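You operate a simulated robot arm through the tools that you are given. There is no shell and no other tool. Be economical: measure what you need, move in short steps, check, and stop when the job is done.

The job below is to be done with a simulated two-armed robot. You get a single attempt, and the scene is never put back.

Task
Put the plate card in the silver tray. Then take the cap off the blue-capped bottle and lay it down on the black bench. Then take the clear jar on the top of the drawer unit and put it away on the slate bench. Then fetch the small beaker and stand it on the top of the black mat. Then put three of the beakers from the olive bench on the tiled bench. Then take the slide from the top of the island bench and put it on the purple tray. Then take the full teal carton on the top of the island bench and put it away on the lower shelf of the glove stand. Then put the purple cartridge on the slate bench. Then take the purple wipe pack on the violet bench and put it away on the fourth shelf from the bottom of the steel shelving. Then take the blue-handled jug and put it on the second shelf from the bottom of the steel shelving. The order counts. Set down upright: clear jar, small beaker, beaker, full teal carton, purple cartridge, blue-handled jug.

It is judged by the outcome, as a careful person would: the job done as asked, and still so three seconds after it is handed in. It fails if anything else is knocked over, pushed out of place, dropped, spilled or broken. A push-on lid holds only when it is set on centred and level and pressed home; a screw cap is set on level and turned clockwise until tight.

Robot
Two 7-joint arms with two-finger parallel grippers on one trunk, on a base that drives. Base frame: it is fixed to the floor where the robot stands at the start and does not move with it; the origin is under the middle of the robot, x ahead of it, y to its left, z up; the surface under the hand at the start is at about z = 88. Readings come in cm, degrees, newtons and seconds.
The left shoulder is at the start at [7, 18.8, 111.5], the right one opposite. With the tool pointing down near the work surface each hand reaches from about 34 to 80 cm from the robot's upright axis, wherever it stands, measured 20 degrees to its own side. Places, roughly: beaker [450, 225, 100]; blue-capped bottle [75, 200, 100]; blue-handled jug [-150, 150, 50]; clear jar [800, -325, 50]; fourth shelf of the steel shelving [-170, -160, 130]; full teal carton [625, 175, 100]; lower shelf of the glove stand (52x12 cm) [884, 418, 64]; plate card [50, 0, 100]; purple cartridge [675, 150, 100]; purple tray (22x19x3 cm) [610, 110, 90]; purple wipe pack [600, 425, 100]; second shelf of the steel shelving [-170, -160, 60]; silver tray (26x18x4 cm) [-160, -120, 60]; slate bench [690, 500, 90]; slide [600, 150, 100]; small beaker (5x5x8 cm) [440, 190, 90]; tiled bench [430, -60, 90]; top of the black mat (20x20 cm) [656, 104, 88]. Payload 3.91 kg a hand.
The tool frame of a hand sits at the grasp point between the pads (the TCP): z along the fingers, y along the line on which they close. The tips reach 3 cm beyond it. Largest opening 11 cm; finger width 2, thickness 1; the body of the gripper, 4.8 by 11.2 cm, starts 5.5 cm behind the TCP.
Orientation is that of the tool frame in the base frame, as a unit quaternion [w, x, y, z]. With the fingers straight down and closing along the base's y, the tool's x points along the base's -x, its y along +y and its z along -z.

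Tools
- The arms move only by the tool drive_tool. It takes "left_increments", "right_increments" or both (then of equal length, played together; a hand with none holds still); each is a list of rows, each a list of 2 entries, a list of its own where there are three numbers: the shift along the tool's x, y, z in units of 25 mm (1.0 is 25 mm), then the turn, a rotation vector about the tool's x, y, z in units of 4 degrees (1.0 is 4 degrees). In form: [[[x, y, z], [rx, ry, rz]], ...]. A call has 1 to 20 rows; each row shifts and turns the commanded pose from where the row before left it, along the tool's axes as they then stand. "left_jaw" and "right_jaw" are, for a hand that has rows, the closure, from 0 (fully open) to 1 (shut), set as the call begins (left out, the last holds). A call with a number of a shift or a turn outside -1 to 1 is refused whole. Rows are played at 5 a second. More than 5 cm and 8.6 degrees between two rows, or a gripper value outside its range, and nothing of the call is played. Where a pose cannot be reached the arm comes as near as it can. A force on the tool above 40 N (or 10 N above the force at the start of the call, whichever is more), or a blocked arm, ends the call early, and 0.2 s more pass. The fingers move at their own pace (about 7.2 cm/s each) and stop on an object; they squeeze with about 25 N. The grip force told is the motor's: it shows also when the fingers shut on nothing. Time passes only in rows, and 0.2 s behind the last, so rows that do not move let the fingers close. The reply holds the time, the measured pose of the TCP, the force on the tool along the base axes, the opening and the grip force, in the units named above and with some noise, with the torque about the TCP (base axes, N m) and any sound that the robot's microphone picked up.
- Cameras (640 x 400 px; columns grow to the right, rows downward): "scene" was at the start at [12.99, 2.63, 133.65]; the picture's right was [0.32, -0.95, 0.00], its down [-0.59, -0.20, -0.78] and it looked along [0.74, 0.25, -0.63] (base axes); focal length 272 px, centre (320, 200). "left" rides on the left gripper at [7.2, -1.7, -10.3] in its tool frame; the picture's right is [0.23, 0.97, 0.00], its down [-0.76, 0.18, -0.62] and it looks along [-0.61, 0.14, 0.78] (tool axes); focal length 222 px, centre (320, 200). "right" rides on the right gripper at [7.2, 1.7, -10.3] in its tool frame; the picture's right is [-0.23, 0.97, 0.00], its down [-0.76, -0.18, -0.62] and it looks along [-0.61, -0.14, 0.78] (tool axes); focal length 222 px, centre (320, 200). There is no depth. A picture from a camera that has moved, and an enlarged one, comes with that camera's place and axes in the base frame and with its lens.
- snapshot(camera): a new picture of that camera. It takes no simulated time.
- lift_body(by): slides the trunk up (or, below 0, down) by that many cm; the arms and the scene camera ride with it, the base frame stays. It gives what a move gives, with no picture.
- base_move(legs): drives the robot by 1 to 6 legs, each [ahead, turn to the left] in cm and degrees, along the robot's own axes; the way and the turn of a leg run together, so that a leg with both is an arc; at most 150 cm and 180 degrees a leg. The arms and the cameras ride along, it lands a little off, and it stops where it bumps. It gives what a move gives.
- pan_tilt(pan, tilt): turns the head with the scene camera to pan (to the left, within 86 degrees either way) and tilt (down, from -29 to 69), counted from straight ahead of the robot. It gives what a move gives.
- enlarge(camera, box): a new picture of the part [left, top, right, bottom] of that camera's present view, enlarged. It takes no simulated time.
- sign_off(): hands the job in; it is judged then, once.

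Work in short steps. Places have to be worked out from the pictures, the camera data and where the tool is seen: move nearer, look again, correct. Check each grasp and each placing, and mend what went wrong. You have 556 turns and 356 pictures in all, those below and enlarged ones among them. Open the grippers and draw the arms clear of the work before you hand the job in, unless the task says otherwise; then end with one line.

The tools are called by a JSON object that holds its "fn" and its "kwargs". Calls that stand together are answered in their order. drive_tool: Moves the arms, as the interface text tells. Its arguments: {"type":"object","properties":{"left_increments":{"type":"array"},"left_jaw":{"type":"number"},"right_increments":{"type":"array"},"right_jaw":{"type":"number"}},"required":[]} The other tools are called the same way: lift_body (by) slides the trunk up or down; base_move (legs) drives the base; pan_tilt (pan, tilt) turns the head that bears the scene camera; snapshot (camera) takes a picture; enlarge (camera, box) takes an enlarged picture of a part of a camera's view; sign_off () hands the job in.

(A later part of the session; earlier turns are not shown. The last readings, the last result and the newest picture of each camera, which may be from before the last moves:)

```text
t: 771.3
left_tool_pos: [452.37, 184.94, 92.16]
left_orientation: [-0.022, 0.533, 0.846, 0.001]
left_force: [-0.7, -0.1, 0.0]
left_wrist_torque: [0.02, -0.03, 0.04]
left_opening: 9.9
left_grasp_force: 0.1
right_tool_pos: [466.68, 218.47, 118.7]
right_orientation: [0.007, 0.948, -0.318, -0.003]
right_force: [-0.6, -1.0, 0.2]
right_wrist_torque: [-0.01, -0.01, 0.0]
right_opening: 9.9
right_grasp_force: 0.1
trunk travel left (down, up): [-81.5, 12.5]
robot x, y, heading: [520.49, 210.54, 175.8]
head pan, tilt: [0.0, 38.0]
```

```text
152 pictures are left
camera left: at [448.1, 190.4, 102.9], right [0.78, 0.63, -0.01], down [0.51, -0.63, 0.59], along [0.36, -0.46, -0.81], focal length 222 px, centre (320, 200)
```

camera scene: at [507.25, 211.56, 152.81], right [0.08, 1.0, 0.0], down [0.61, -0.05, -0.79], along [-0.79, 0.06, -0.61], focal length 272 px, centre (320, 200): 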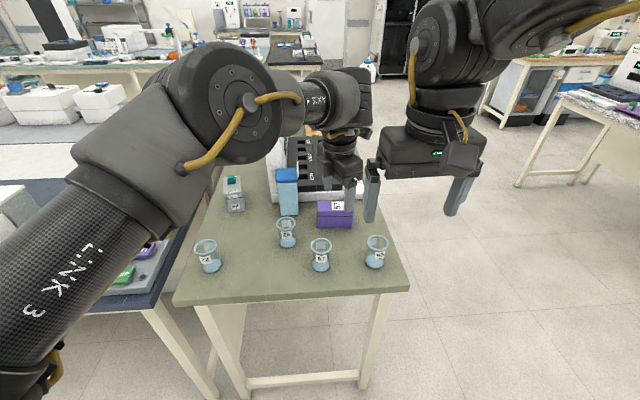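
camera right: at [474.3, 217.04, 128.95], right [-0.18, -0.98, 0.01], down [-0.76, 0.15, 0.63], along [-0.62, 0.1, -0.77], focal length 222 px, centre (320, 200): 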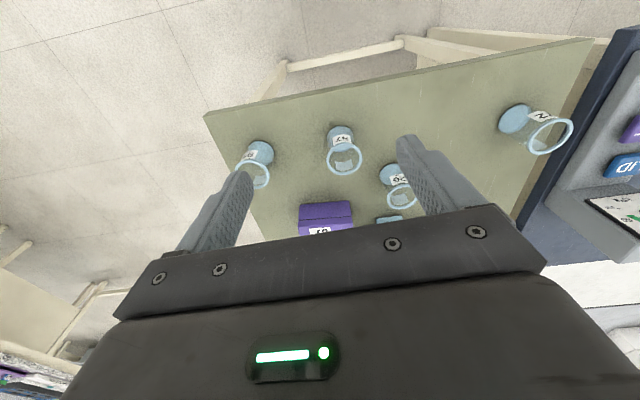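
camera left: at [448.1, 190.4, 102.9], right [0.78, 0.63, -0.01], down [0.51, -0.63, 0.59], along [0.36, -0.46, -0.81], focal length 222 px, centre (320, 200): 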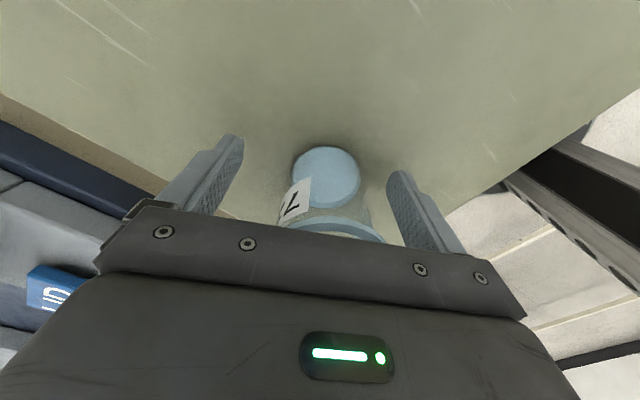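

Beaker 72 is between the fingers. Grip and lift; also test the right hand moving outward.

{"fn": "drive_tool", "kwargs": {"left_increments": [[[0, 0, 0], [0, 0, 0]], [[0, 0, 0], [0, 0, 0]], [[0, 0, 0], [0, 0, 0]], [[0, 0, 0], [0, 0, 0]], [[0, 0, -0.6], [0, 0, 0]], [[0, 0, -1], [0, 0, 0]], [[0, 0, -1], [0, 0, 0]], [[0, 0, -1], [0, 0, 0]], [[0, 0, -1], [0, 0, 0]], [[0, 0, -1], [0, 0, 0]], [[0, 0, -1], [0, 0, 0]], [[0, 0, -1], [0, 0, 0]]], "right_increments": [[[0, 0, 0], [0, 0, 1]], [[0, 0, 0], [0, 0, 1]], [[0, 0, 0], [0, 0, 1]], [[0, 0, 0], [0, 0, 1]], [[0, 0, 0], [0, 0, 1]], [[0, 0, 0], [0, 0, 1]], [[0, 0, 0], [0, 0, 1]], [[0, 0, 0], [0, 0, 1]], [[0, 0, 0], [0, 0, 1]], [[0, 0, 0], [0, 0, 1]], [[0, 0, 0], [0, 0, 1]], [[0, 0, 0], [0, 0, 1]]], "left_jaw": 1}}

{"fn": "snapshot", "kwargs": {"camera": "scene"}}

```text
t: 773.9
left_tool_pos: [453.28, 184.22, 111.49]
left_orientation: [-0.022, 0.533, 0.846, -0.001]
left_force: [0.8, -0.1, -0.1]
left_wrist_torque: [0.02, -0.01, -0.02]
left_opening: 5.06
left_grasp_force: 25.1
right_tool_pos: [466.81, 218.46, 118.8]
right_orientation: [0.009, 0.737, -0.676, -0.002]
right_force: [1.0, -0.2, 0.6]
right_wrist_torque: [-0.02, 0.0, -0.03]
right_opening: 9.9
right_grasp_force: 0.0
trunk travel left (down, up): [-81.5, 12.5]
robot x, y, heading: [520.46, 210.41, 175.8]
head pan, tilt: [0.0, 38.0]
```

```text
151 pictures are left
camera scene: at [506.94, 211.6, 152.77], right [0.08, 1.0, 0.0], down [0.61, -0.05, -0.79], along [-0.79, 0.06, -0.62], focal length 272 px, centre (320, 200)
```

scene: 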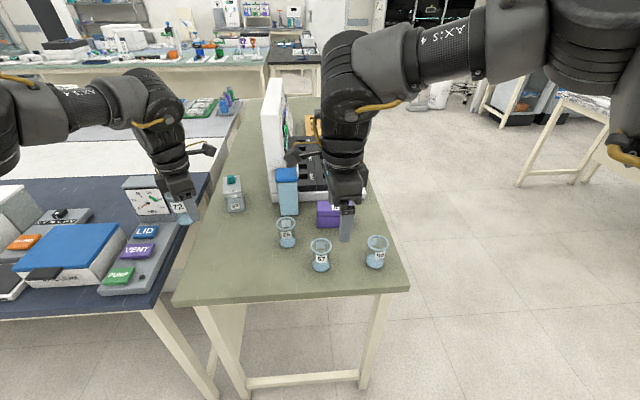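

Left holds "72". Move the right hand over "95".

{"fn": "drive_tool", "kwargs": {"right_increments": [[[-0.95, 0.61, 0], [0, 0, 0]], [[-0.95, 0.61, 0], [0, 0, 0]], [[-0.95, 0.61, 0], [0, 0, 0]], [[-0.95, 0.61, 0], [0, 0, 0]], [[-0.95, 0.61, 0], [0, 0, 0]], [[-0.95, 0.61, 0], [0, 0, 0]]]}}

{"fn": "snapshot", "kwargs": {"camera": "right"}}

```text
t: 775.3
left_tool_pos: [453.24, 184.09, 111.31]
left_orientation: [-0.021, 0.533, 0.846, 0.001]
left_force: [0.2, 1.0, -1.3]
left_wrist_torque: [0.02, -0.01, 0.01]
left_opening: 5.06
left_grasp_force: 24.7
right_tool_pos: [456.52, 231.83, 118.62]
right_orientation: [0.008, 0.737, -0.676, -0.001]
right_force: [0.1, 0.3, 0.1]
right_wrist_torque: [-0.01, -0.03, -0.02]
right_opening: 9.88
right_grasp_force: 0.1
trunk travel left (down, up): [-81.5, 12.5]
robot x, y, heading: [520.72, 210.43, 175.7]
head pan, tilt: [0.0, 38.0]
```

```text
150 pictures are left
camera right: at [455.64, 224.62, 128.94], right [-0.99, 0.14, 0.01], down [0.12, 0.78, 0.61], along [0.08, 0.61, -0.79], focal length 222 px, centre (320, 200)
```

right: 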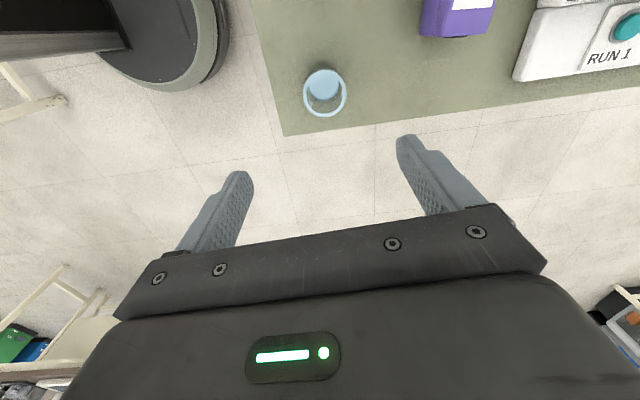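

Aligned. Lower, grip "95", and lift.

{"fn": "drive_tool", "kwargs": {"right_increments": [[[0, 0.3, 0.9], [0, 0, 0]], [[0, 0, 0.98], [0, 0, 0]], [[0, 0, 0.98], [0, 0, 0]], [[0, 0, 0.98], [0, 0, 0]], [[0, 0, 0.98], [0, 0, 0]], [[0, 0, 0.98], [0, 0, 0]], [[0, 0, 0.98], [0, 0, 0]], [[0, 0, 0.98], [0, 0, 0]], [[0, 0, 0.98], [0, 0, 0]], [[0, 0, 0.98], [0, 0, 0]], [[0, 0, 0.8], [0, 0, 0]]]}}

{"fn": "snapshot", "kwargs": {"camera": "right"}}

```text
t: 777.7
left_tool_pos: [453.25, 184.21, 111.37]
left_orientation: [-0.022, 0.532, 0.846, 0.001]
left_force: [-0.2, 0.2, -0.8]
left_wrist_torque: [0.0, 0.01, 0.03]
left_opening: 5.06
left_grasp_force: 25.5
right_tool_pos: [455.54, 231.57, 92.51]
right_orientation: [0.008, 0.738, -0.675, -0.002]
right_force: [0.8, 0.3, 0.4]
right_wrist_torque: [-0.02, 0.04, 0.0]
right_opening: 9.91
right_grasp_force: 0.0
trunk travel left (down, up): [-81.5, 12.5]
robot x, y, heading: [520.35, 210.47, 175.8]
head pan, tilt: [0.0, 38.0]
```

```text
149 pictures are left
camera right: at [454.71, 224.25, 102.8], right [-0.99, 0.14, 0.01], down [0.12, 0.78, 0.61], along [0.08, 0.61, -0.79], focal length 222 px, centre (320, 200)
```

right: 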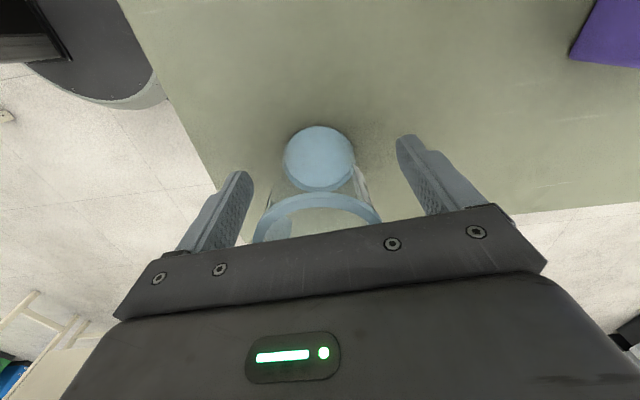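

Close right, lift, then drive both beakers to the tiled bench.

{"fn": "drive_tool", "kwargs": {"right_increments": [[[0, 0, 0], [0, 0, 0]], [[0, 0, 0], [0, 0, 0]], [[0, 0, 0], [0, 0, 0]], [[0, 0, 0], [0, 0, 0]], [[0, 0, -0.6], [0, 0, 0]], [[0, 0, -1], [0, 0, 0]], [[0, 0, -1], [0, 0, 0]], [[0, 0, -1], [0, 0, 0]], [[0, 0, -1], [0, 0, 0]], [[0, 0, -1], [0, 0, 0]], [[0, 0, -1], [0, 0, 0]], [[0, 0, -1], [0, 0, 0]]], "right_jaw": 1}}

{"fn": "base_move", "kwargs": {"legs": [[-18, 0], [0, 92], [150, 0], [120, 0], [0, -88]]}}

{"fn": "snapshot", "kwargs": {"camera": "scene"}}

```text
t: 780.3
left_tool_pos: [453.42, 184.16, 111.37]
left_orientation: [-0.023, 0.533, 0.846, 0.001]
left_force: [-0.2, 0.3, -0.5]
left_wrist_torque: [0.06, -0.01, 0.01]
left_opening: 5.03
left_grasp_force: 24.8
right_tool_pos: [455.69, 231.97, 111.69]
right_orientation: [0.008, 0.737, -0.676, -0.002]
right_force: [0.5, -0.4, -0.2]
right_wrist_torque: [0.01, 0.04, -0.01]
right_opening: 5.73
right_grasp_force: 25.0
trunk travel left (down, up): [-81.5, 12.5]
robot x, y, heading: [520.73, 210.5, 175.7]
head pan, tilt: [0.0, 38.0]
```

```text
t: 802.1
left_tool_pos: [462.63, -84.81, 111.45]
left_orientation: [-0.023, 0.528, 0.849, 0.001]
left_force: [-0.4, 0.2, -0.2]
left_wrist_torque: [0.02, 0.01, 0.01]
left_opening: 5.01
left_grasp_force: 24.9
right_tool_pos: [464.44, -37.13, 111.64]
right_orientation: [0.007, 0.741, -0.671, -0.002]
right_force: [-0.6, -1.1, -0.3]
right_wrist_torque: [-0.04, 0.02, 0.01]
right_opening: 5.72
right_grasp_force: 25.0
trunk travel left (down, up): [-81.5, 12.5]
robot x, y, heading: [529.97, -57.42, 176.3]
head pan, tilt: [0.0, 38.0]
```

```text
148 pictures are left
camera scene: at [515.91, -56.95, 152.76], right [0.07, 1.0, 0.0], down [0.61, -0.04, -0.79], along [-0.79, 0.05, -0.62], focal length 272 px, centre (320, 200)
```

scene: 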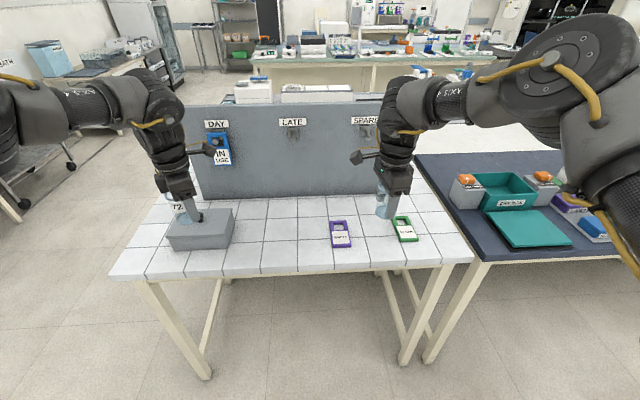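

Tiled bench (x 433–466, y −114…−9); free patch y −80…−50 between the grey box and purple card. Move in 14 cm and position the left beaker at y≈−74.

{"fn": "base_move", "kwargs": {"legs": [[14, 0]]}}

{"fn": "drive_tool", "kwargs": {"left_increments": [[[0.85, 0.4, 0], [0, 0, 0]], [[0.85, 0.4, 0], [0, 0, 0]], [[0.85, 0.4, 0], [0, 0, 0]], [[0.85, 0.4, 0], [0, 0, 0]], [[0, 0, 0.9], [0, 0, 0]], [[0, 0, 0.9], [0, 0, 0]], [[0, 0, 0.9], [0, 0, 0]], [[0, 0, 0.9], [0, 0, 0]], [[0, 0, 0.9], [0, 0, 0]], [[0, 0, 0.9], [0, 0, 0]]]}}

{"fn": "snapshot", "kwargs": {"camera": "scene"}}

```text
t: 803.5
left_tool_pos: [449.84, -83.96, 112.19]
left_orientation: [-0.026, 0.529, 0.848, -0.001]
left_force: [0.5, 0.3, -0.6]
left_wrist_torque: [0.03, 0.01, -0.01]
left_opening: 5.03
left_grasp_force: 25.1
right_tool_pos: [451.91, -36.29, 112.33]
right_orientation: [0.011, 0.741, -0.672, -0.004]
right_force: [1.0, -0.4, -0.6]
right_wrist_torque: [0.02, 0.01, -0.01]
right_opening: 5.71
right_grasp_force: 24.9
trunk travel left (down, up): [-81.5, 12.5]
robot x, y, heading: [516.08, -57.38, 176.1]
head pan, tilt: [0.0, 38.0]
```

```text
t: 805.7
left_tool_pos: [448.26, -74.29, 98.54]
left_orientation: [-0.024, 0.528, 0.849, 0.001]
left_force: [0.0, 0.3, 0.2]
left_wrist_torque: [-0.03, 0.0, 0.01]
left_opening: 5.04
left_grasp_force: 25.1
right_tool_pos: [451.01, -36.08, 111.78]
right_orientation: [0.009, 0.741, -0.672, 0.0]
right_force: [-0.3, -0.1, -0.7]
right_wrist_torque: [-0.01, 0.0, -0.01]
right_opening: 5.71
right_grasp_force: 24.9
trunk travel left (down, up): [-81.5, 12.5]
robot x, y, heading: [516.38, -56.55, 176.3]
head pan, tilt: [0.0, 38.0]
```

```text
147 pictures are left
camera scene: at [502.13, -55.95, 152.76], right [0.07, 1.0, 0.0], down [0.62, -0.04, -0.79], along [-0.79, 0.05, -0.62], focal length 272 px, centre (320, 200)
```

scene: 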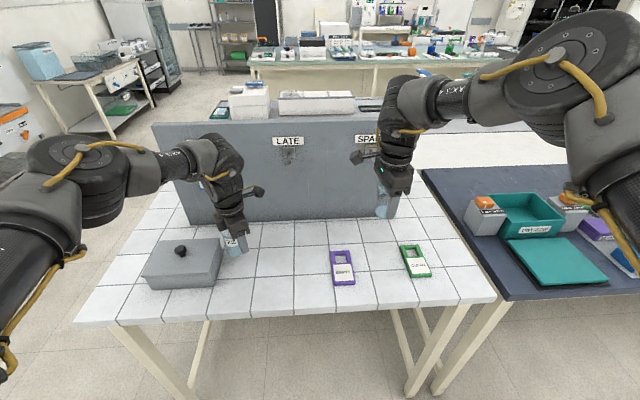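

{"fn": "drive_tool", "kwargs": {"left_increments": [[[0.7, 0.35, 0], [0, 0, 0]], [[0, 0, 0.9], [0, 0, 0]], [[0, 0, 0.9], [0, 0, 0]], [[0, 0, 0.3], [0, 0, 0]], [[0, 0, 0.15], [0, 0, 0]], [[0, 0, 0.15], [0, 0, 0]]]}}

```text
t: 807.1
left_tool_pos: [448.31, -72.0, 92.29]
left_orientation: [-0.022, 0.529, 0.848, 0.001]
left_force: [-0.3, -0.4, -1.2]
left_wrist_torque: [0.02, -0.01, -0.01]
left_opening: 5.0
left_grasp_force: 25.0
right_tool_pos: [451.09, -36.2, 111.83]
right_orientation: [0.009, 0.741, -0.672, -0.002]
right_force: [0.1, 0.4, -0.9]
right_wrist_torque: [0.01, 0.01, -0.03]
right_opening: 5.72
right_grasp_force: 25.0
trunk travel left (down, up): [-81.5, 12.5]
robot x, y, heading: [516.22, -56.41, 176.0]
head pan, tilt: [0.0, 38.0]
```

{"fn": "drive_tool", "kwargs": {"left_increments": [[[0, 0, 0.1], [0, 0, 0]], [[0, 0, 0.1], [0, 0, 0]], [[0, 0, 0.1], [0, 0, 0]]]}}

```text
t: 807.9
left_tool_pos: [448.26, -71.86, 92.0]
left_orientation: [-0.026, 0.528, 0.849, -0.001]
left_force: [0.1, 1.9, 23.6]
left_wrist_torque: [0.06, -0.62, 0.13]
left_opening: 5.06
left_grasp_force: 24.9
right_tool_pos: [451.38, -35.98, 112.03]
right_orientation: [0.011, 0.741, -0.671, -0.002]
right_force: [0.2, 0.8, -0.2]
right_wrist_torque: [0.0, -0.01, 0.02]
right_opening: 5.73
right_grasp_force: 24.8
trunk travel left (down, up): [-81.5, 12.5]
robot x, y, heading: [516.16, -56.13, 176.2]
head pan, tilt: [0.0, 38.0]
```

Contact. Release left, rise and move it aside.

{"fn": "drive_tool", "kwargs": {"left_increments": [[[0, 0, -0.06], [0, 0, 0]], [[0, 0, 0], [0, 0, 0]], [[0, 0, 0], [0, 0, 0]], [[0, 0, -0.6], [0, 0, 0]], [[0, 0, -1], [0, 0, 0]], [[0, 0, -1], [0, 0, 0]], [[0, 0, -1], [0, 0, 0]], [[0, 0, -1], [0, 0, 0]], [[0, 0, -1], [0, 0, 0]], [[0, 0, -1], [0, 0, 0]], [[-0.9, -0.3, -0.5], [0, 0, 0]], [[-0.9, -0.3, 0], [0, 0, 0]], [[-0.9, -0.3, 0], [0, 0, 0]], [[-0.9, -0.3, 0], [0, 0, 0]], [[-0.9, -0.3, 0], [0, 0, 0]], [[-0.9, -0.3, 0], [0, 0, 0]]], "left_jaw": 0.25}}

{"fn": "drive_tool", "kwargs": {"right_increments": [[[0.91, 0.17, 0], [0, 0, 0]], [[0.91, 0.17, 0], [0, 0, 0]], [[0.91, 0.17, 0], [0, 0, 0]], [[0.91, 0.17, 0], [0, 0, 0]], [[0.91, 0.17, 0], [0, 0, 0]], [[0.91, 0.17, 0], [0, 0, 0]], [[0.91, 0.17, 0], [0, 0, 0]], [[0.91, 0.17, 0], [0, 0, 0]], [[0.91, 0.17, 0], [0, 0, 0]], [[0, 0, 0.9], [0, 0, 0]], [[0, 0, 0.9], [0, 0, 0]], [[0, 0, 0.9], [0, 0, 0]], [[0, 0, 0.9], [0, 0, 0]]]}}

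{"fn": "snapshot", "kwargs": {"camera": "scene"}}

```text
t: 811.3
left_tool_pos: [451.02, -86.79, 109.12]
left_orientation: [-0.023, 0.53, 0.848, 0.001]
left_force: [-0.1, 0.9, -0.6]
left_wrist_torque: [0.03, -0.02, 0.03]
left_opening: 8.24
left_grasp_force: 0.0
right_tool_pos: [451.1, -36.33, 111.89]
right_orientation: [0.008, 0.741, -0.671, -0.003]
right_force: [0.3, 0.3, -0.3]
right_wrist_torque: [0.01, 0.0, -0.01]
right_opening: 5.73
right_grasp_force: 25.1
trunk travel left (down, up): [-81.5, 12.5]
robot x, y, heading: [516.09, -56.74, 176.2]
head pan, tilt: [0.0, 38.0]
```

```text
t: 814.1
left_tool_pos: [450.82, -86.64, 109.11]
left_orientation: [-0.023, 0.529, 0.848, 0.001]
left_force: [0.1, -0.3, -0.1]
left_wrist_torque: [-0.02, -0.01, -0.02]
left_opening: 8.26
left_grasp_force: 0.1
right_tool_pos: [451.14, -56.0, 103.02]
right_orientation: [0.01, 0.74, -0.673, -0.001]
right_force: [0.2, -0.4, 0.9]
right_wrist_torque: [0.04, 0.03, -0.03]
right_opening: 5.7
right_grasp_force: 24.8
right hand out of reach, approached as far as the arm can: row 8, 9
trunk travel left (down, up): [-81.5, 12.5]
robot x, y, heading: [515.99, -56.92, 176.3]
head pan, tilt: [0.0, 38.0]
```

```text
146 pictures are left
camera scene: at [502.12, -56.0, 152.76], right [0.07, 1.0, 0.0], down [0.62, -0.04, -0.79], along [-0.79, 0.05, -0.62], focal length 272 px, centre (320, 200)
```

scene: 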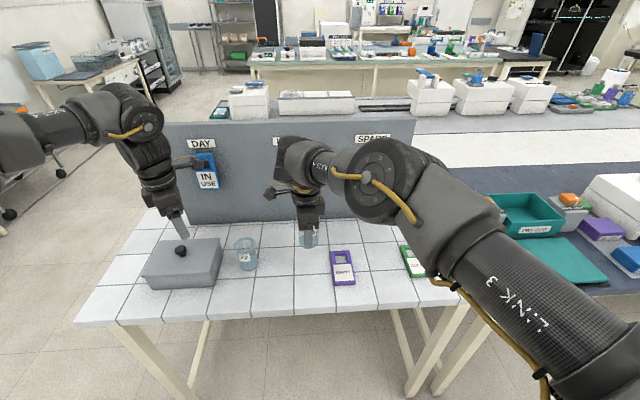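

{"fn": "drive_tool", "kwargs": {"right_increments": [[[0.4, 0, 0.9], [0, 0, 0]], [[0.4, 0, 0.9], [0, 0, 0]], [[0, 0, 0.9], [0, 0, 0]], [[0, 0, 0.9], [0, 0, 0]], [[0, 0, 0.4], [0, 0, 0]], [[0, 0, 0.15], [0, 0, 0]], [[0, 0, 0.15], [0, 0, 0]]]}}

```text
t: 815.7
left_tool_pos: [451.0, -86.63, 109.11]
left_orientation: [-0.023, 0.529, 0.848, 0.0]
left_force: [-0.9, -0.7, -0.4]
left_wrist_torque: [0.02, 0.03, -0.02]
left_opening: 8.21
left_grasp_force: 0.1
right_tool_pos: [453.38, -56.18, 92.63]
right_orientation: [0.011, 0.741, -0.672, -0.001]
right_force: [-0.4, 1.1, -0.4]
right_wrist_torque: [0.04, -0.01, 0.0]
right_opening: 5.72
right_grasp_force: 24.8
right hand out of reach, approached as far as the arm can: row 1, 2, 4, 6
trunk travel left (down, up): [-81.5, 12.5]
robot x, y, heading: [516.11, -56.75, 176.1]
head pan, tilt: [0.0, 38.0]
```

{"fn": "drive_tool", "kwargs": {"right_increments": [[[0, 0, 0.1], [0, 0, 0]], [[0, 0, 0.1], [0, 0, 0]], [[0, 0, 0.1], [0, 0, 0]]]}}

```text
t: 816.5
left_tool_pos: [451.01, -86.69, 109.24]
left_orientation: [-0.024, 0.528, 0.849, 0.001]
left_force: [-0.7, 0.0, 0.1]
left_wrist_torque: [0.02, -0.02, 0.0]
left_opening: 8.26
left_grasp_force: 0.1
right_tool_pos: [453.5, -56.19, 92.18]
right_orientation: [0.011, 0.74, -0.672, -0.003]
right_force: [-2.9, -0.4, 23.1]
right_wrist_torque: [0.18, -0.49, -0.05]
right_opening: 5.75
right_grasp_force: 24.3
right hand out of reach, approached as far as the arm can: row 2
trunk travel left (down, up): [-81.5, 12.5]
robot x, y, heading: [515.94, -56.52, 176.2]
head pan, tilt: [0.0, 38.0]
```

Contact. Release right, rise, move aside, and drive back for the third beaker.

{"fn": "drive_tool", "kwargs": {"right_increments": [[[0, 0, -0.06], [0, 0, 0]], [[0, 0, 0], [0, 0, 0]], [[0, 0, 0], [0, 0, 0]], [[0, 0, -0.6], [0, 0, 0]], [[0, 0, -1], [0, 0, 0]], [[0, 0, -1], [0, 0, 0]], [[0, 0, -1], [0, 0, 0]], [[0, 0, -1], [0, 0, 0]], [[0, 0, -1], [0, 0, 0]], [[-0.6, 0, -1], [0, 0, 0]], [[-0.9, 0, 0], [0, 0, 0]], [[-0.9, 0, 0], [0, 0, 0]], [[-0.9, 0, 0], [0, 0, 0]], [[-0.9, 0, 0], [0, 0, 0]]], "right_jaw": 0.2}}

{"fn": "snapshot", "kwargs": {"camera": "scene"}}

{"fn": "base_move", "kwargs": {"legs": [[-22, 0], [0, -86], [150, 0], [112, 0], [0, 88], [10, 0]]}}

{"fn": "snapshot", "kwargs": {"camera": "scene"}}

```text
t: 819.5
left_tool_pos: [450.8, -86.63, 109.17]
left_orientation: [-0.024, 0.529, 0.848, 0.0]
left_force: [-0.2, 0.3, 0.4]
left_wrist_torque: [-0.01, 0.04, -0.02]
left_opening: 8.26
left_grasp_force: 0.0
right_tool_pos: [452.6, -45.33, 108.36]
right_orientation: [0.009, 0.741, -0.671, -0.002]
right_force: [-0.6, 0.6, 0.0]
right_wrist_torque: [-0.01, 0.02, 0.0]
right_opening: 8.78
right_grasp_force: 0.1
trunk travel left (down, up): [-81.5, 12.5]
robot x, y, heading: [516.04, -56.92, 176.2]
head pan, tilt: [0.0, 38.0]
```

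```text
145 pictures are left
camera scene: at [502.21, -55.84, 152.76], right [0.07, 1.0, 0.0], down [0.61, -0.04, -0.79], along [-0.79, 0.05, -0.62], focal length 272 px, centre (320, 200)
```

scene: 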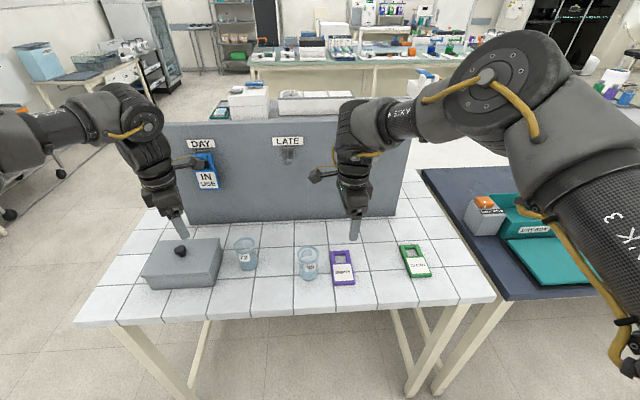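

```text
t: 841.4
left_tool_pos: [462.94, 169.71, 109.65]
left_orientation: [-0.03, 0.53, 0.848, -0.001]
left_force: [-1.3, -1.0, -0.3]
left_wrist_torque: [0.05, -0.11, -0.01]
left_opening: 8.24
left_grasp_force: 0.1
right_tool_pos: [464.78, 210.95, 109.03]
right_orientation: [0.013, 0.74, -0.672, -0.005]
right_force: [-0.8, 0.0, 0.4]
right_wrist_torque: [-0.03, -0.12, 0.01]
right_opening: 8.79
right_grasp_force: 0.0
trunk travel left (down, up): [-81.5, 12.5]
robot x, y, heading: [527.26, 199.96, 176.2]
head pan, tilt: [0.0, 38.0]
```

```text
144 pictures are left
camera scene: at [512.97, 200.49, 152.72], right [0.07, 1.0, 0.0], down [0.62, -0.04, -0.79], along [-0.78, 0.05, -0.62], focal length 272 px, centre (320, 200)
```

scene: 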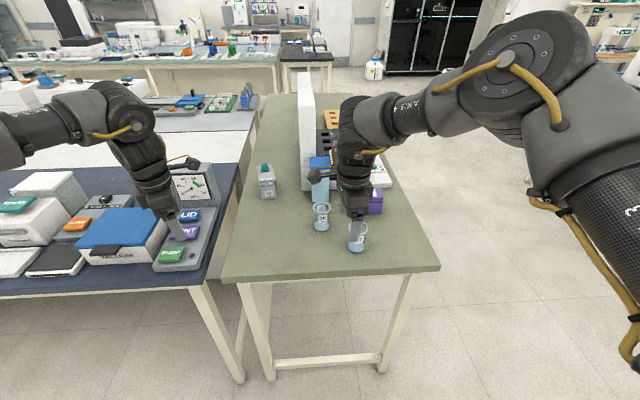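

Two beakers stand on the tiled bench. Now the right hand over "57" at [454.8, 216].

{"fn": "drive_tool", "kwargs": {"right_increments": [[[-0.6, 0.93, 0], [0, 0, 0]], [[-0.6, 0.93, 0], [0, 0, 0]], [[-0.6, 0.93, 0], [0, 0, 0]], [[-0.6, 0.93, 0], [0, 0, 0]]]}}

{"fn": "snapshot", "kwargs": {"camera": "right"}}

```text
t: 842.4
left_tool_pos: [463.41, 169.55, 109.82]
left_orientation: [-0.032, 0.528, 0.848, -0.003]
left_force: [-0.2, 0.1, 1.2]
left_wrist_torque: [-0.03, 0.01, -0.01]
left_opening: 8.26
left_grasp_force: 0.1
right_tool_pos: [458.08, 214.72, 109.52]
right_orientation: [0.015, 0.741, -0.671, -0.008]
right_force: [0.5, -0.3, 0.4]
right_wrist_torque: [0.01, 0.01, 0.01]
right_opening: 8.79
right_grasp_force: 0.0
right hand out of reach, approached as far as the arm can: row 4
trunk travel left (down, up): [-81.5, 12.5]
robot x, y, heading: [527.19, 199.52, 176.0]
head pan, tilt: [0.0, 38.0]
```

```text
143 pictures are left
camera right: at [457.5, 207.48, 119.8], right [-0.99, 0.13, 0.03], down [0.12, 0.78, 0.61], along [0.06, 0.61, -0.79], focal length 222 px, centre (320, 200)
```

right: 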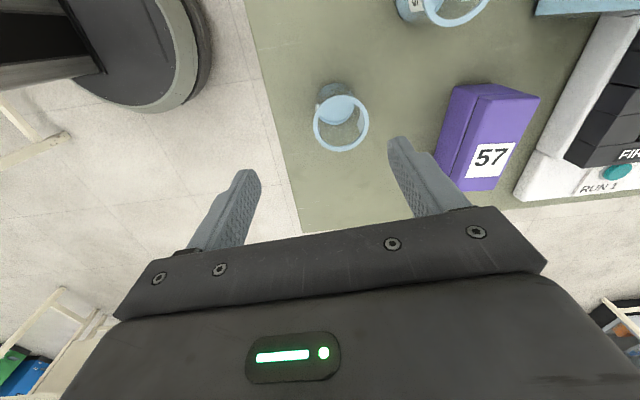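

{"fn": "drive_tool", "kwargs": {"right_increments": [[[-0.4, 0.9, 0.5], [0, 0, 0]], [[0, 0, 0.92], [0, 0, 0]], [[0, 0, 0.92], [0, 0, 0]], [[0, 0, 0.92], [0, 0, 0]], [[0, 0, 0.92], [0, 0, 0]], [[0, 0, 0.92], [0, 0, 0]], [[0, 0, 0.92], [0, 0, 0]], [[0, 0, 0.85], [0, 0, 0]]]}}

{"fn": "snapshot", "kwargs": {"camera": "right"}}

```text
t: 843.8
left_tool_pos: [463.52, 169.65, 109.86]
left_orientation: [-0.032, 0.53, 0.847, -0.002]
left_force: [0.5, 0.6, 0.4]
left_wrist_torque: [0.02, -0.04, 0.01]
left_opening: 8.25
left_grasp_force: 0.0
right_tool_pos: [457.71, 214.49, 99.28]
right_orientation: [0.023, 0.74, -0.672, -0.017]
right_force: [0.3, -2.4, 15.7]
right_wrist_torque: [-0.03, 0.66, 0.09]
right_opening: 8.8
right_grasp_force: 0.6
right hand out of reach, approached as far as the arm can: row 1, 5, 6
trunk travel left (down, up): [-81.5, 12.5]
robot x, y, heading: [527.47, 199.52, 176.2]
head pan, tilt: [0.0, 38.0]
stopped in row 6 (right hand): the force on the tool passed its limit at 51 N (the readings are from after the stop); the commanded pose is now the measured one
```

```text
142 pictures are left
camera right: at [457.45, 207.25, 109.57], right [-0.99, 0.13, 0.06], down [0.14, 0.78, 0.61], along [0.04, 0.61, -0.79], focal length 222 px, centre (320, 200)
```

right: 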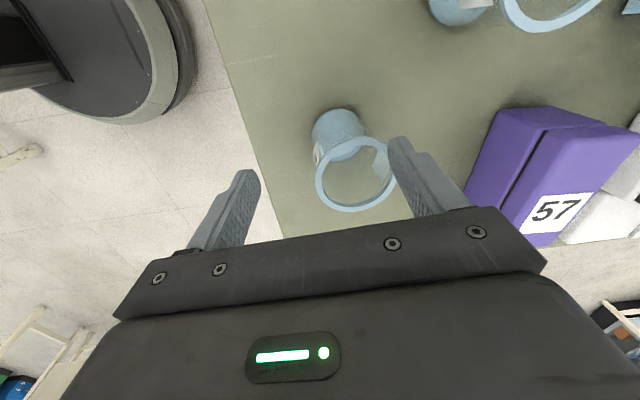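

A finger pressed on the rim; raise at once, then move the base a bit closer and realign.

{"fn": "drive_tool", "kwargs": {"right_increments": [[[0, 0, -0.8], [0, 0, 0]], [[0, 0, -1], [0, 0, 0]], [[0, 0, -1], [0, 0, 0]], [[0, 0, -0.6], [0, 0, 0]]]}}

{"fn": "base_move", "kwargs": {"legs": [[8, 0]]}}

{"fn": "snapshot", "kwargs": {"camera": "right"}}

{"fn": "snapshot", "kwargs": {"camera": "scene"}}

```text
t: 844.8
left_tool_pos: [463.33, 169.6, 109.87]
left_orientation: [-0.03, 0.529, 0.848, -0.003]
left_force: [-0.5, -0.4, -0.1]
left_wrist_torque: [0.0, 0.01, 0.01]
left_opening: 8.24
left_grasp_force: 0.0
right_tool_pos: [458.42, 214.69, 107.37]
right_orientation: [0.021, 0.74, -0.672, -0.016]
right_force: [-0.8, -0.4, 0.9]
right_wrist_torque: [-0.01, -0.01, 0.0]
right_opening: 8.8
right_grasp_force: 0.1
trunk travel left (down, up): [-81.5, 12.5]
robot x, y, heading: [526.99, 199.63, 176.1]
head pan, tilt: [0.0, 38.0]
```

```text
t: 846.3
left_tool_pos: [456.54, 170.05, 110.52]
left_orientation: [-0.038, 0.529, 0.848, -0.006]
left_force: [-0.5, 0.1, -0.7]
left_wrist_torque: [0.0, -0.08, -0.01]
left_opening: 8.25
left_grasp_force: 0.0
right_tool_pos: [450.66, 214.84, 108.6]
right_orientation: [0.031, 0.741, -0.67, -0.025]
right_force: [-0.8, -0.2, -1.2]
right_wrist_torque: [0.0, -0.05, -0.03]
right_opening: 8.78
right_grasp_force: 0.1
trunk travel left (down, up): [-81.5, 12.5]
robot x, y, heading: [519.32, 200.14, 175.9]
head pan, tilt: [0.0, 38.0]
stopped in leg 1: the robot was blocked; the commanded pose is now the measured one
```

```text
141 pictures are left
camera right: at [450.64, 207.65, 119.04], right [-0.99, 0.13, 0.08], down [0.15, 0.78, 0.6], along [0.02, 0.61, -0.79], focal length 222 px, centre (320, 200)
```

right: 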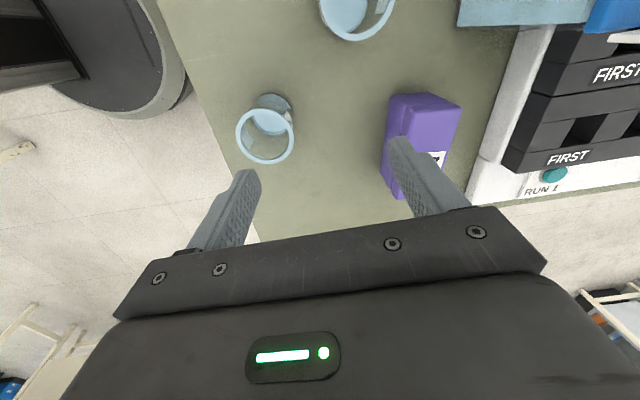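

```text
140 pictures are left
camera scene: at [504.11, 201.18, 152.65], right [0.07, 1.0, 0.0], down [0.62, -0.04, -0.78], along [-0.78, 0.05, -0.62], focal length 272 px, centre (320, 200)
```

scene: 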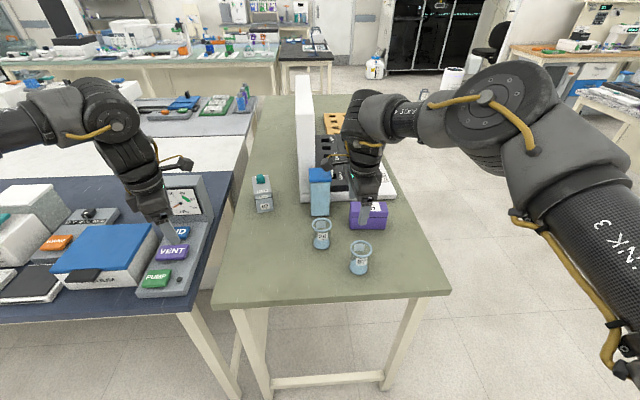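

The base was blocked and leans slightly; check what the left hand touches.

{"fn": "snapshot", "kwargs": {"camera": "left"}}

```text
139 pictures are left
camera left: at [452.68, 175.42, 121.36], right [0.77, 0.63, -0.04], down [0.54, -0.62, 0.57], along [0.34, -0.46, -0.82], focal length 222 px, centre (320, 200)
```

left: 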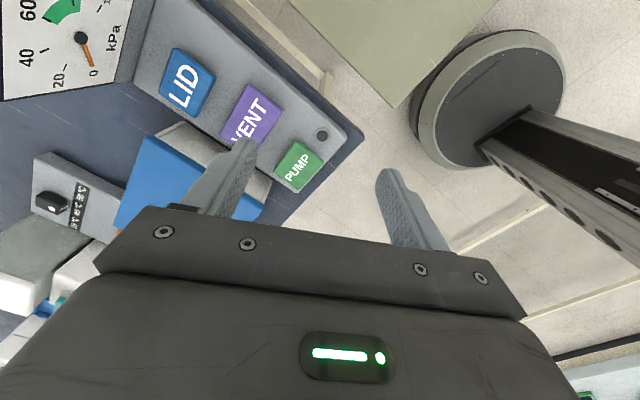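

No contact visible. Back off 4 cm and recheck the lean.

{"fn": "base_move", "kwargs": {"legs": [[-4, 0]]}}

```text
t: 847.2
left_tool_pos: [460.37, 169.8, 110.36]
left_orientation: [-0.037, 0.529, 0.848, -0.005]
left_force: [-0.9, 0.5, -0.4]
left_wrist_torque: [0.0, -0.05, 0.01]
left_opening: 8.28
left_grasp_force: 0.0
right_tool_pos: [454.68, 214.67, 108.55]
right_orientation: [0.03, 0.74, -0.671, -0.024]
right_force: [-0.4, 0.6, -1.1]
right_wrist_torque: [-0.02, -0.04, -0.01]
right_opening: 8.83
right_grasp_force: 0.0
trunk travel left (down, up): [-81.5, 12.5]
robot x, y, heading: [523.6, 199.58, 175.8]
head pan, tilt: [0.0, 38.0]
```

The tool tilt was baked in after the bump; level both hands and centre the right over the beaker.

{"fn": "drive_tool", "kwargs": {"right_increments": [[[-0.16, -0.24, 0], [0.55, 0, 0]], [[-0.16, -0.24, 0], [0.55, 0, 0]]], "left_increments": [[[0, 0, 0], [-0.35, -0.41, 0]], [[0, 0, 0], [-0.35, -0.41, 0]]]}}

{"fn": "snapshot", "kwargs": {"camera": "right"}}

```text
t: 847.8
left_tool_pos: [462.2, 169.82, 111.26]
left_orientation: [-0.007, 0.529, 0.848, -0.004]
left_force: [-0.3, 0.0, 0.2]
left_wrist_torque: [-0.02, 0.01, 0.0]
left_opening: 8.27
left_grasp_force: 0.0
right_tool_pos: [457.46, 215.48, 109.34]
right_orientation: [0.007, 0.741, -0.671, -0.004]
right_force: [-0.3, 0.2, 0.8]
right_wrist_torque: [0.02, 0.01, 0.02]
right_opening: 8.82
right_grasp_force: 0.1
trunk travel left (down, up): [-81.5, 12.5]
robot x, y, heading: [524.01, 200.44, 176.1]
head pan, tilt: [0.0, 38.0]
```

```text
138 pictures are left
camera right: at [456.65, 208.21, 119.62], right [-0.99, 0.13, 0.01], down [0.11, 0.78, 0.62], along [0.07, 0.61, -0.79], focal length 222 px, centre (320, 200)
```

right: 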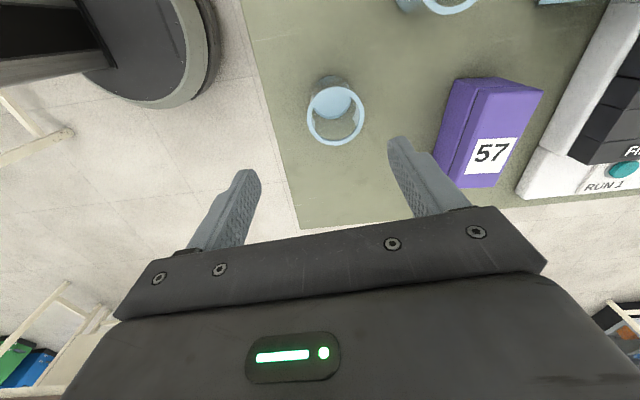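

{"fn": "drive_tool", "kwargs": {"right_increments": [[[0, 0.35, 0.3], [0, 0, 0]], [[0, 0.33, 0.6], [0, 0, 0]], [[0, 0, 0.6], [0, 0, 0]]], "right_jaw": 0.05}}

{"fn": "snapshot", "kwargs": {"camera": "right"}}

```text
t: 848.6
left_tool_pos: [461.52, 169.97, 110.87]
left_orientation: [-0.005, 0.529, 0.849, -0.003]
left_force: [0.9, -0.6, 0.2]
left_wrist_torque: [0.01, -0.05, 0.01]
left_opening: 8.27
left_grasp_force: 0.1
right_tool_pos: [455.04, 215.39, 105.27]
right_orientation: [0.006, 0.741, -0.672, -0.003]
right_force: [0.4, -0.1, -0.8]
right_wrist_torque: [0.0, -0.01, 0.01]
right_opening: 10.44
right_grasp_force: 0.1
trunk travel left (down, up): [-81.5, 12.5]
robot x, y, heading: [523.58, 199.98, 176.3]
head pan, tilt: [0.0, 38.0]
```

```text
137 pictures are left
camera right: at [454.23, 208.11, 115.53], right [-0.99, 0.13, 0.01], down [0.11, 0.78, 0.62], along [0.07, 0.61, -0.79], focal length 222 px, centre (320, 200)
```

right: 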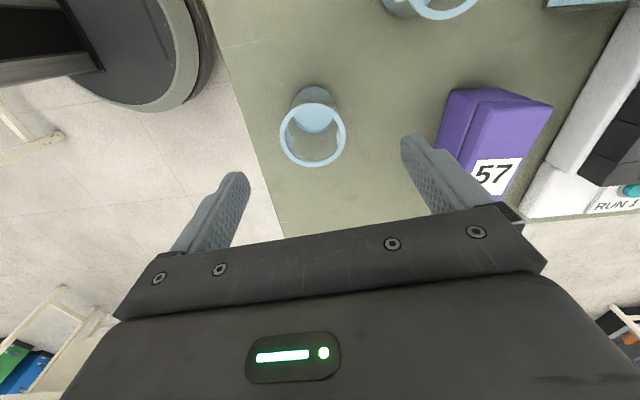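

Aligned. Lower, check, grip.

{"fn": "drive_tool", "kwargs": {"right_increments": [[[0, -0.15, 0.9], [0, 0, 0]], [[0, 0, 0.9], [0, 0, 0]], [[0, 0, 0.9], [0, 0, 0]], [[0, 0, 0.9], [0, 0, 0]], [[0, 0, 0.9], [0, 0, 0]], [[0, 0, 0.6], [0, 0, 0]]]}}

{"fn": "drive_tool", "kwargs": {"right_increments": [[[0, 0, 0], [0, 0, 0]], [[0, 0, 0], [0, 0, 0]], [[0, 0, 0], [0, 0, 0]], [[0, 0, 0], [0, 0, 0]], [[0, 0, -0.6], [0, 0, 0]], [[0, 0, -1], [0, 0, 0]], [[0, 0, -1], [0, 0, 0]], [[0, 0, -1], [0, 0, 0]], [[0, 0, -1], [0, 0, 0]], [[0, 0, -1], [0, 0, 0]], [[0, 0, -1], [0, 0, 0]]], "right_jaw": 1}}

{"fn": "snapshot", "kwargs": {"camera": "right"}}

```text
t: 850.0
left_tool_pos: [461.91, 169.85, 111.0]
left_orientation: [-0.006, 0.53, 0.848, -0.005]
left_force: [0.0, -0.7, 0.0]
left_wrist_torque: [0.02, 0.0, 0.0]
left_opening: 8.25
left_grasp_force: 0.0
right_tool_pos: [456.26, 215.23, 92.6]
right_orientation: [0.007, 0.741, -0.672, -0.003]
right_force: [-0.2, 0.2, -0.1]
right_wrist_torque: [-0.02, -0.04, 0.03]
right_opening: 10.47
right_grasp_force: 0.0
right hand out of reach, approached as far as the arm can: row 5, 6
trunk travel left (down, up): [-81.5, 12.5]
robot x, y, heading: [523.33, 200.18, 176.0]
head pan, tilt: [0.0, 38.0]
```

```text
t: 852.4
left_tool_pos: [461.81, 169.8, 111.0]
left_orientation: [-0.006, 0.528, 0.849, -0.004]
left_force: [-0.2, -0.4, 0.4]
left_wrist_torque: [0.03, -0.01, 0.0]
left_opening: 8.23
left_grasp_force: 0.0
right_tool_pos: [456.49, 215.11, 109.51]
right_orientation: [0.007, 0.741, -0.671, -0.003]
right_force: [0.6, 0.0, -1.7]
right_wrist_torque: [-0.05, 0.02, -0.02]
right_opening: 5.4
right_grasp_force: 25.1
trunk travel left (down, up): [-81.5, 12.5]
robot x, y, heading: [523.69, 199.96, 176.1]
head pan, tilt: [0.0, 38.0]
```

```text
136 pictures are left
camera right: at [455.7, 207.88, 119.81], right [-0.99, 0.13, 0.01], down [0.11, 0.78, 0.62], along [0.07, 0.61, -0.79], focal length 222 px, centre (320, 200)
```

right: 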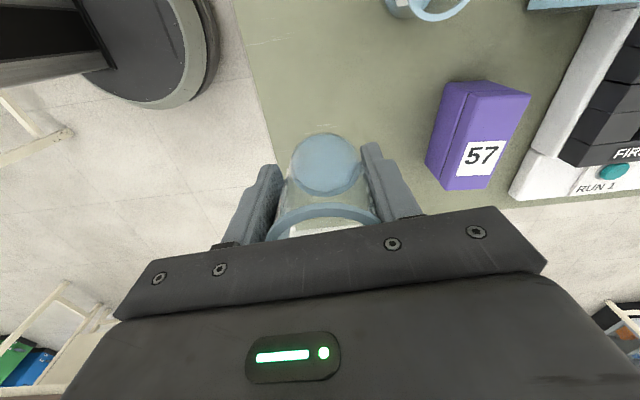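

Held. Drive to the tiled bench, offset so the right hand reaches [460, −65].

{"fn": "base_move", "kwargs": {"legs": [[-15, 0], [0, 93], [150, 0], [131, 0], [0, -91]]}}

{"fn": "snapshot", "kwargs": {"camera": "scene"}}

```text
t: 874.7
left_tool_pos: [475.3, -113.54, 110.98]
left_orientation: [-0.005, 0.517, 0.856, -0.003]
left_force: [0.0, -0.2, -0.4]
left_wrist_torque: [0.02, 0.0, 0.05]
left_opening: 8.25
left_grasp_force: 0.1
right_tool_pos: [468.61, -68.36, 109.35]
right_orientation: [0.006, 0.751, -0.66, -0.004]
right_force: [-0.7, -0.1, -0.6]
right_wrist_torque: [0.01, 0.01, 0.0]
right_opening: 5.26
right_grasp_force: 24.9
trunk travel left (down, up): [-81.5, 12.5]
robot x, y, heading: [536.3, -81.29, 177.9]
head pan, tilt: [0.0, 38.0]
```

```text
135 pictures are left
camera scene: at [522.4, -81.06, 152.76], right [0.04, 1.0, 0.0], down [0.62, -0.02, -0.79], along [-0.79, 0.03, -0.62], focal length 272 px, centre (320, 200)
```

scene: 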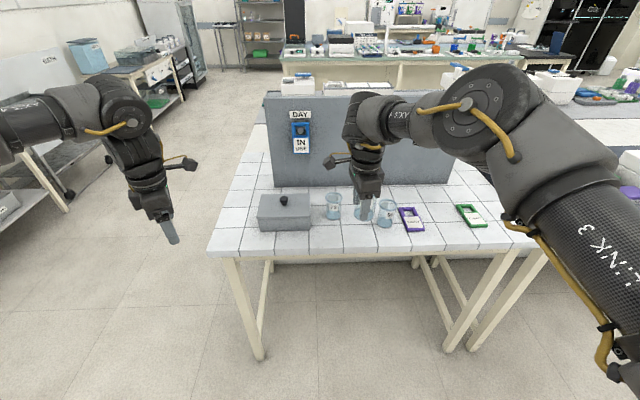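

{"fn": "drive_tool", "kwargs": {"right_increments": [[[-0.45, 0.81, 0], [0, 0, 0]], [[-0.45, 0.81, 0], [0, 0, 0]], [[-0.45, 0.81, 0], [0, 0, 0]], [[-0.45, 0.81, 0], [0, 0, 0]]]}}

{"fn": "snapshot", "kwargs": {"camera": "right"}}

{"fn": "enlarge", "kwargs": {"camera": "scene", "box": [240, 130, 440, 260]}}

```text
t: 875.7
left_tool_pos: [475.27, -113.61, 110.97]
left_orientation: [-0.004, 0.517, 0.856, -0.003]
left_force: [-0.5, 0.6, -0.1]
left_wrist_torque: [-0.04, -0.02, 0.01]
left_opening: 8.28
left_grasp_force: 0.0
right_tool_pos: [466.81, -67.49, 109.34]
right_orientation: [0.005, 0.751, -0.66, -0.003]
right_force: [1.2, -0.1, -0.4]
right_wrist_torque: [0.0, -0.02, -0.02]
right_opening: 5.23
right_grasp_force: 24.7
right hand out of reach, approached as far as the arm can: row 1, 2, 3, 4
trunk travel left (down, up): [-81.5, 12.5]
robot x, y, heading: [536.4, -81.76, 177.6]
head pan, tilt: [0.0, 38.0]
```

```text
134 pictures are left
camera right: at [466.15, -74.89, 119.69], right [-0.99, 0.1, 0.01], down [0.09, 0.78, 0.62], along [0.05, 0.62, -0.79], focal length 222 px, centre (320, 200)
```

right: 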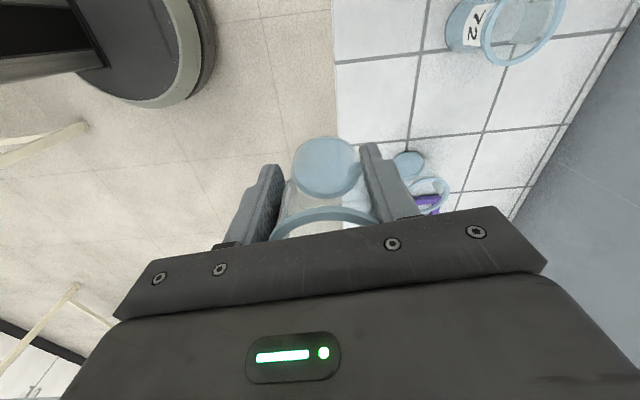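

```text
3.08 times, centred on (340, 195) of scene
camera zoom: at [522.31, -81.1, 152.75], right [0.04, 1.0, 0.0], down [0.62, -0.02, -0.79], along [-0.79, 0.03, -0.62], focal length 838 px, centre (258, 215)
```

zoom: 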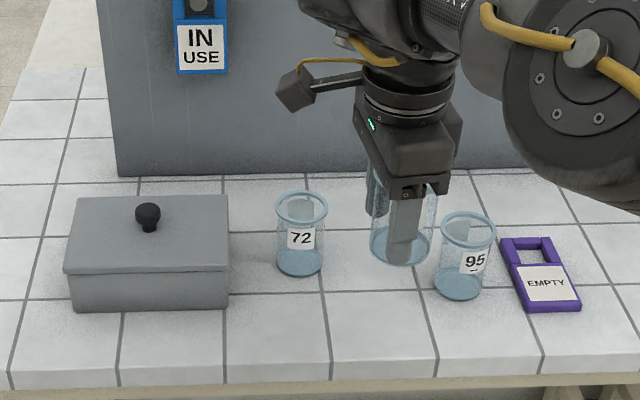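

Out of reach by ~7 cm: move the base forward 7.

{"fn": "base_move", "kwargs": {"legs": [[8, 0]]}}

{"fn": "snapshot", "kwargs": {"camera": "right"}}

```text
t: 877.3
left_tool_pos: [468.87, -113.57, 111.86]
left_orientation: [-0.017, 0.515, 0.857, -0.01]
left_force: [-1.9, 0.0, -0.5]
left_wrist_torque: [-0.02, -0.1, 0.0]
left_opening: 8.26
left_grasp_force: 0.1
right_tool_pos: [459.05, -67.22, 110.74]
right_orientation: [0.001, 0.755, -0.656, -0.014]
right_force: [-0.9, 0.1, -1.5]
right_wrist_torque: [-0.01, -0.04, -0.03]
right_opening: 5.24
right_grasp_force: 24.9
trunk travel left (down, up): [-81.5, 12.5]
robot x, y, heading: [528.38, -80.63, 177.9]
head pan, tilt: [0.0, 38.0]
stopped in leg 1: the robot was blocked; the commanded pose is now the measured one
```

```text
132 pictures are left
camera right: at [458.74, -74.78, 120.98], right [-1.0, 0.09, 0.03], down [0.08, 0.77, 0.63], along [0.04, 0.63, -0.77], focal length 222 px, centre (320, 200)
```

right: 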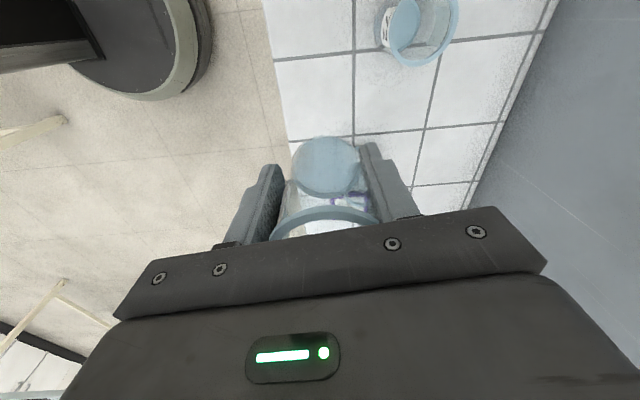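

{"fn": "drive_tool", "kwargs": {"right_increments": [[[-0.8, 0, 0.5], [0, 0, 0]], [[0, 0, 0.95], [0, 0, 0]], [[0, 0, 0.95], [0, 0, 0]], [[0, 0, 0.95], [0, 0, 0]], [[0, 0, 0.95], [0, 0, 0]], [[0, 0, 0.95], [0, 0, 0]], [[0, 0, 0.95], [0, 0, 0]]]}}

{"fn": "enlarge", "kwargs": {"camera": "scene", "box": [240, 130, 440, 280]}}

```text
t: 878.9
left_tool_pos: [469.78, -113.63, 112.46]
left_orientation: [-0.021, 0.514, 0.857, -0.011]
left_force: [-0.4, -0.5, -0.7]
left_wrist_torque: [-0.01, 0.0, 0.02]
left_opening: 8.22
left_grasp_force: 0.0
right_tool_pos: [458.97, -65.0, 95.94]
right_orientation: [0.006, 0.755, -0.655, -0.018]
right_force: [1.2, -0.7, 0.2]
right_wrist_torque: [0.02, 0.0, -0.03]
right_opening: 5.22
right_grasp_force: 24.6
trunk travel left (down, up): [-81.5, 12.5]
robot x, y, heading: [528.27, -81.27, 177.7]
head pan, tilt: [0.0, 38.0]
```

```text
2.67 times, centred on (340, 205) of scene
camera zoom: at [514.4, -80.7, 152.78], right [0.04, 1.0, 0.0], down [0.62, -0.02, -0.79], along [-0.79, 0.03, -0.62], focal length 727 px, centre (267, 187)
```

zoom: 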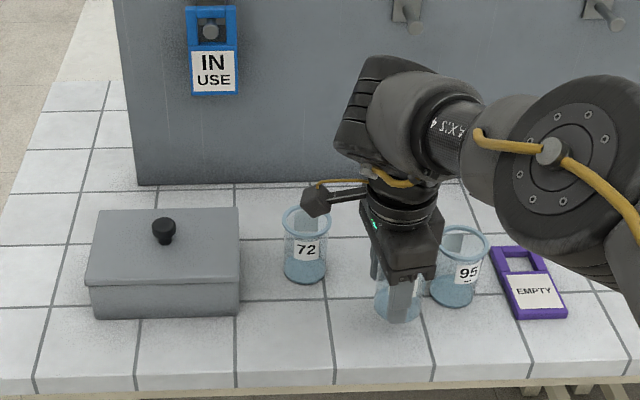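

{"fn": "drive_tool", "kwargs": {"right_increments": [[[0, 0, 0.7], [0, 0, 0]], [[0, 0, 0.4], [0, 0, 0]], [[0, 0, 0.15], [0, 0, 0]], [[0, 0, 0.12], [0, 0, 0]], [[0, 0, 0.12], [0, 0, 0]]]}}

```text
t: 880.1
left_tool_pos: [469.94, -113.6, 112.59]
left_orientation: [-0.02, 0.515, 0.857, -0.012]
left_force: [-0.3, 0.1, 0.3]
left_wrist_torque: [0.01, 0.02, 0.0]
left_opening: 8.25
left_grasp_force: 0.1
right_tool_pos: [459.3, -65.26, 92.64]
right_orientation: [0.006, 0.754, -0.656, -0.021]
right_force: [-6.3, 2.5, 19.3]
right_wrist_torque: [0.15, -0.04, 0.1]
right_opening: 5.23
right_grasp_force: 25.1
right hand out of reach, approached as far as the arm can: row 5
trunk travel left (down, up): [-81.5, 12.5]
robot x, y, heading: [528.26, -81.23, 177.6]
head pan, tilt: [0.0, 38.0]
```

Contact. Release and rise, and check.

{"fn": "drive_tool", "kwargs": {"right_increments": [[[0, 0, -0.06], [0, 0, 0]], [[0, 0, 0], [0, 0, 0]], [[0, 0, 0], [0, 0, 0]], [[0, 0, -0.6], [0, 0, 0]], [[0, 0, -1], [0, 0, 0]], [[0, 0, -1], [0, 0, 0]], [[0, 0, -1], [0, 0, 0]], [[0, 0, -1], [0, 0, 0]], [[0, 0, -1], [0, 0, 0]], [[0, 0, -1], [0, 0, 0]]], "right_jaw": 0.2}}

{"fn": "enlarge", "kwargs": {"camera": "scene", "box": [240, 130, 440, 280]}}

```text
t: 882.3
left_tool_pos: [469.71, -113.48, 112.5]
left_orientation: [-0.021, 0.515, 0.857, -0.011]
left_force: [-0.6, 0.0, -1.2]
left_wrist_torque: [0.0, 0.0, 0.02]
left_opening: 8.24
left_grasp_force: 0.0
right_tool_pos: [460.17, -65.18, 109.25]
right_orientation: [0.006, 0.754, -0.656, -0.019]
right_force: [0.1, 0.3, -0.2]
right_wrist_torque: [-0.02, 0.02, 0.01]
right_opening: 8.8
right_grasp_force: 0.0
trunk travel left (down, up): [-81.5, 12.5]
robot x, y, heading: [527.98, -81.16, 177.6]
head pan, tilt: [0.0, 38.0]
```

```text
2.67 times, centred on (340, 205) of scene
camera zoom: at [514.43, -80.72, 152.77], right [0.04, 1.0, 0.0], down [0.61, -0.02, -0.79], along [-0.79, 0.03, -0.62], focal length 727 px, centre (267, 187)
```

zoom: 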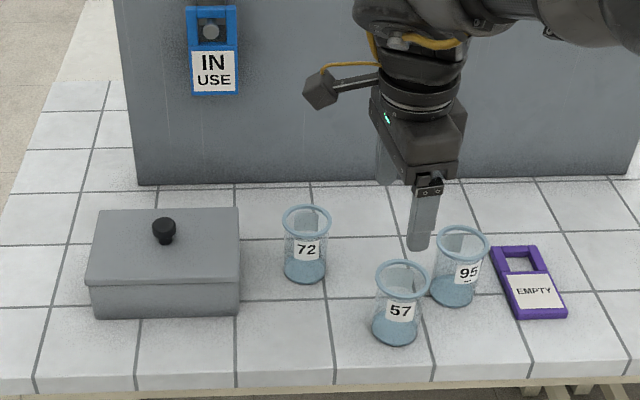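

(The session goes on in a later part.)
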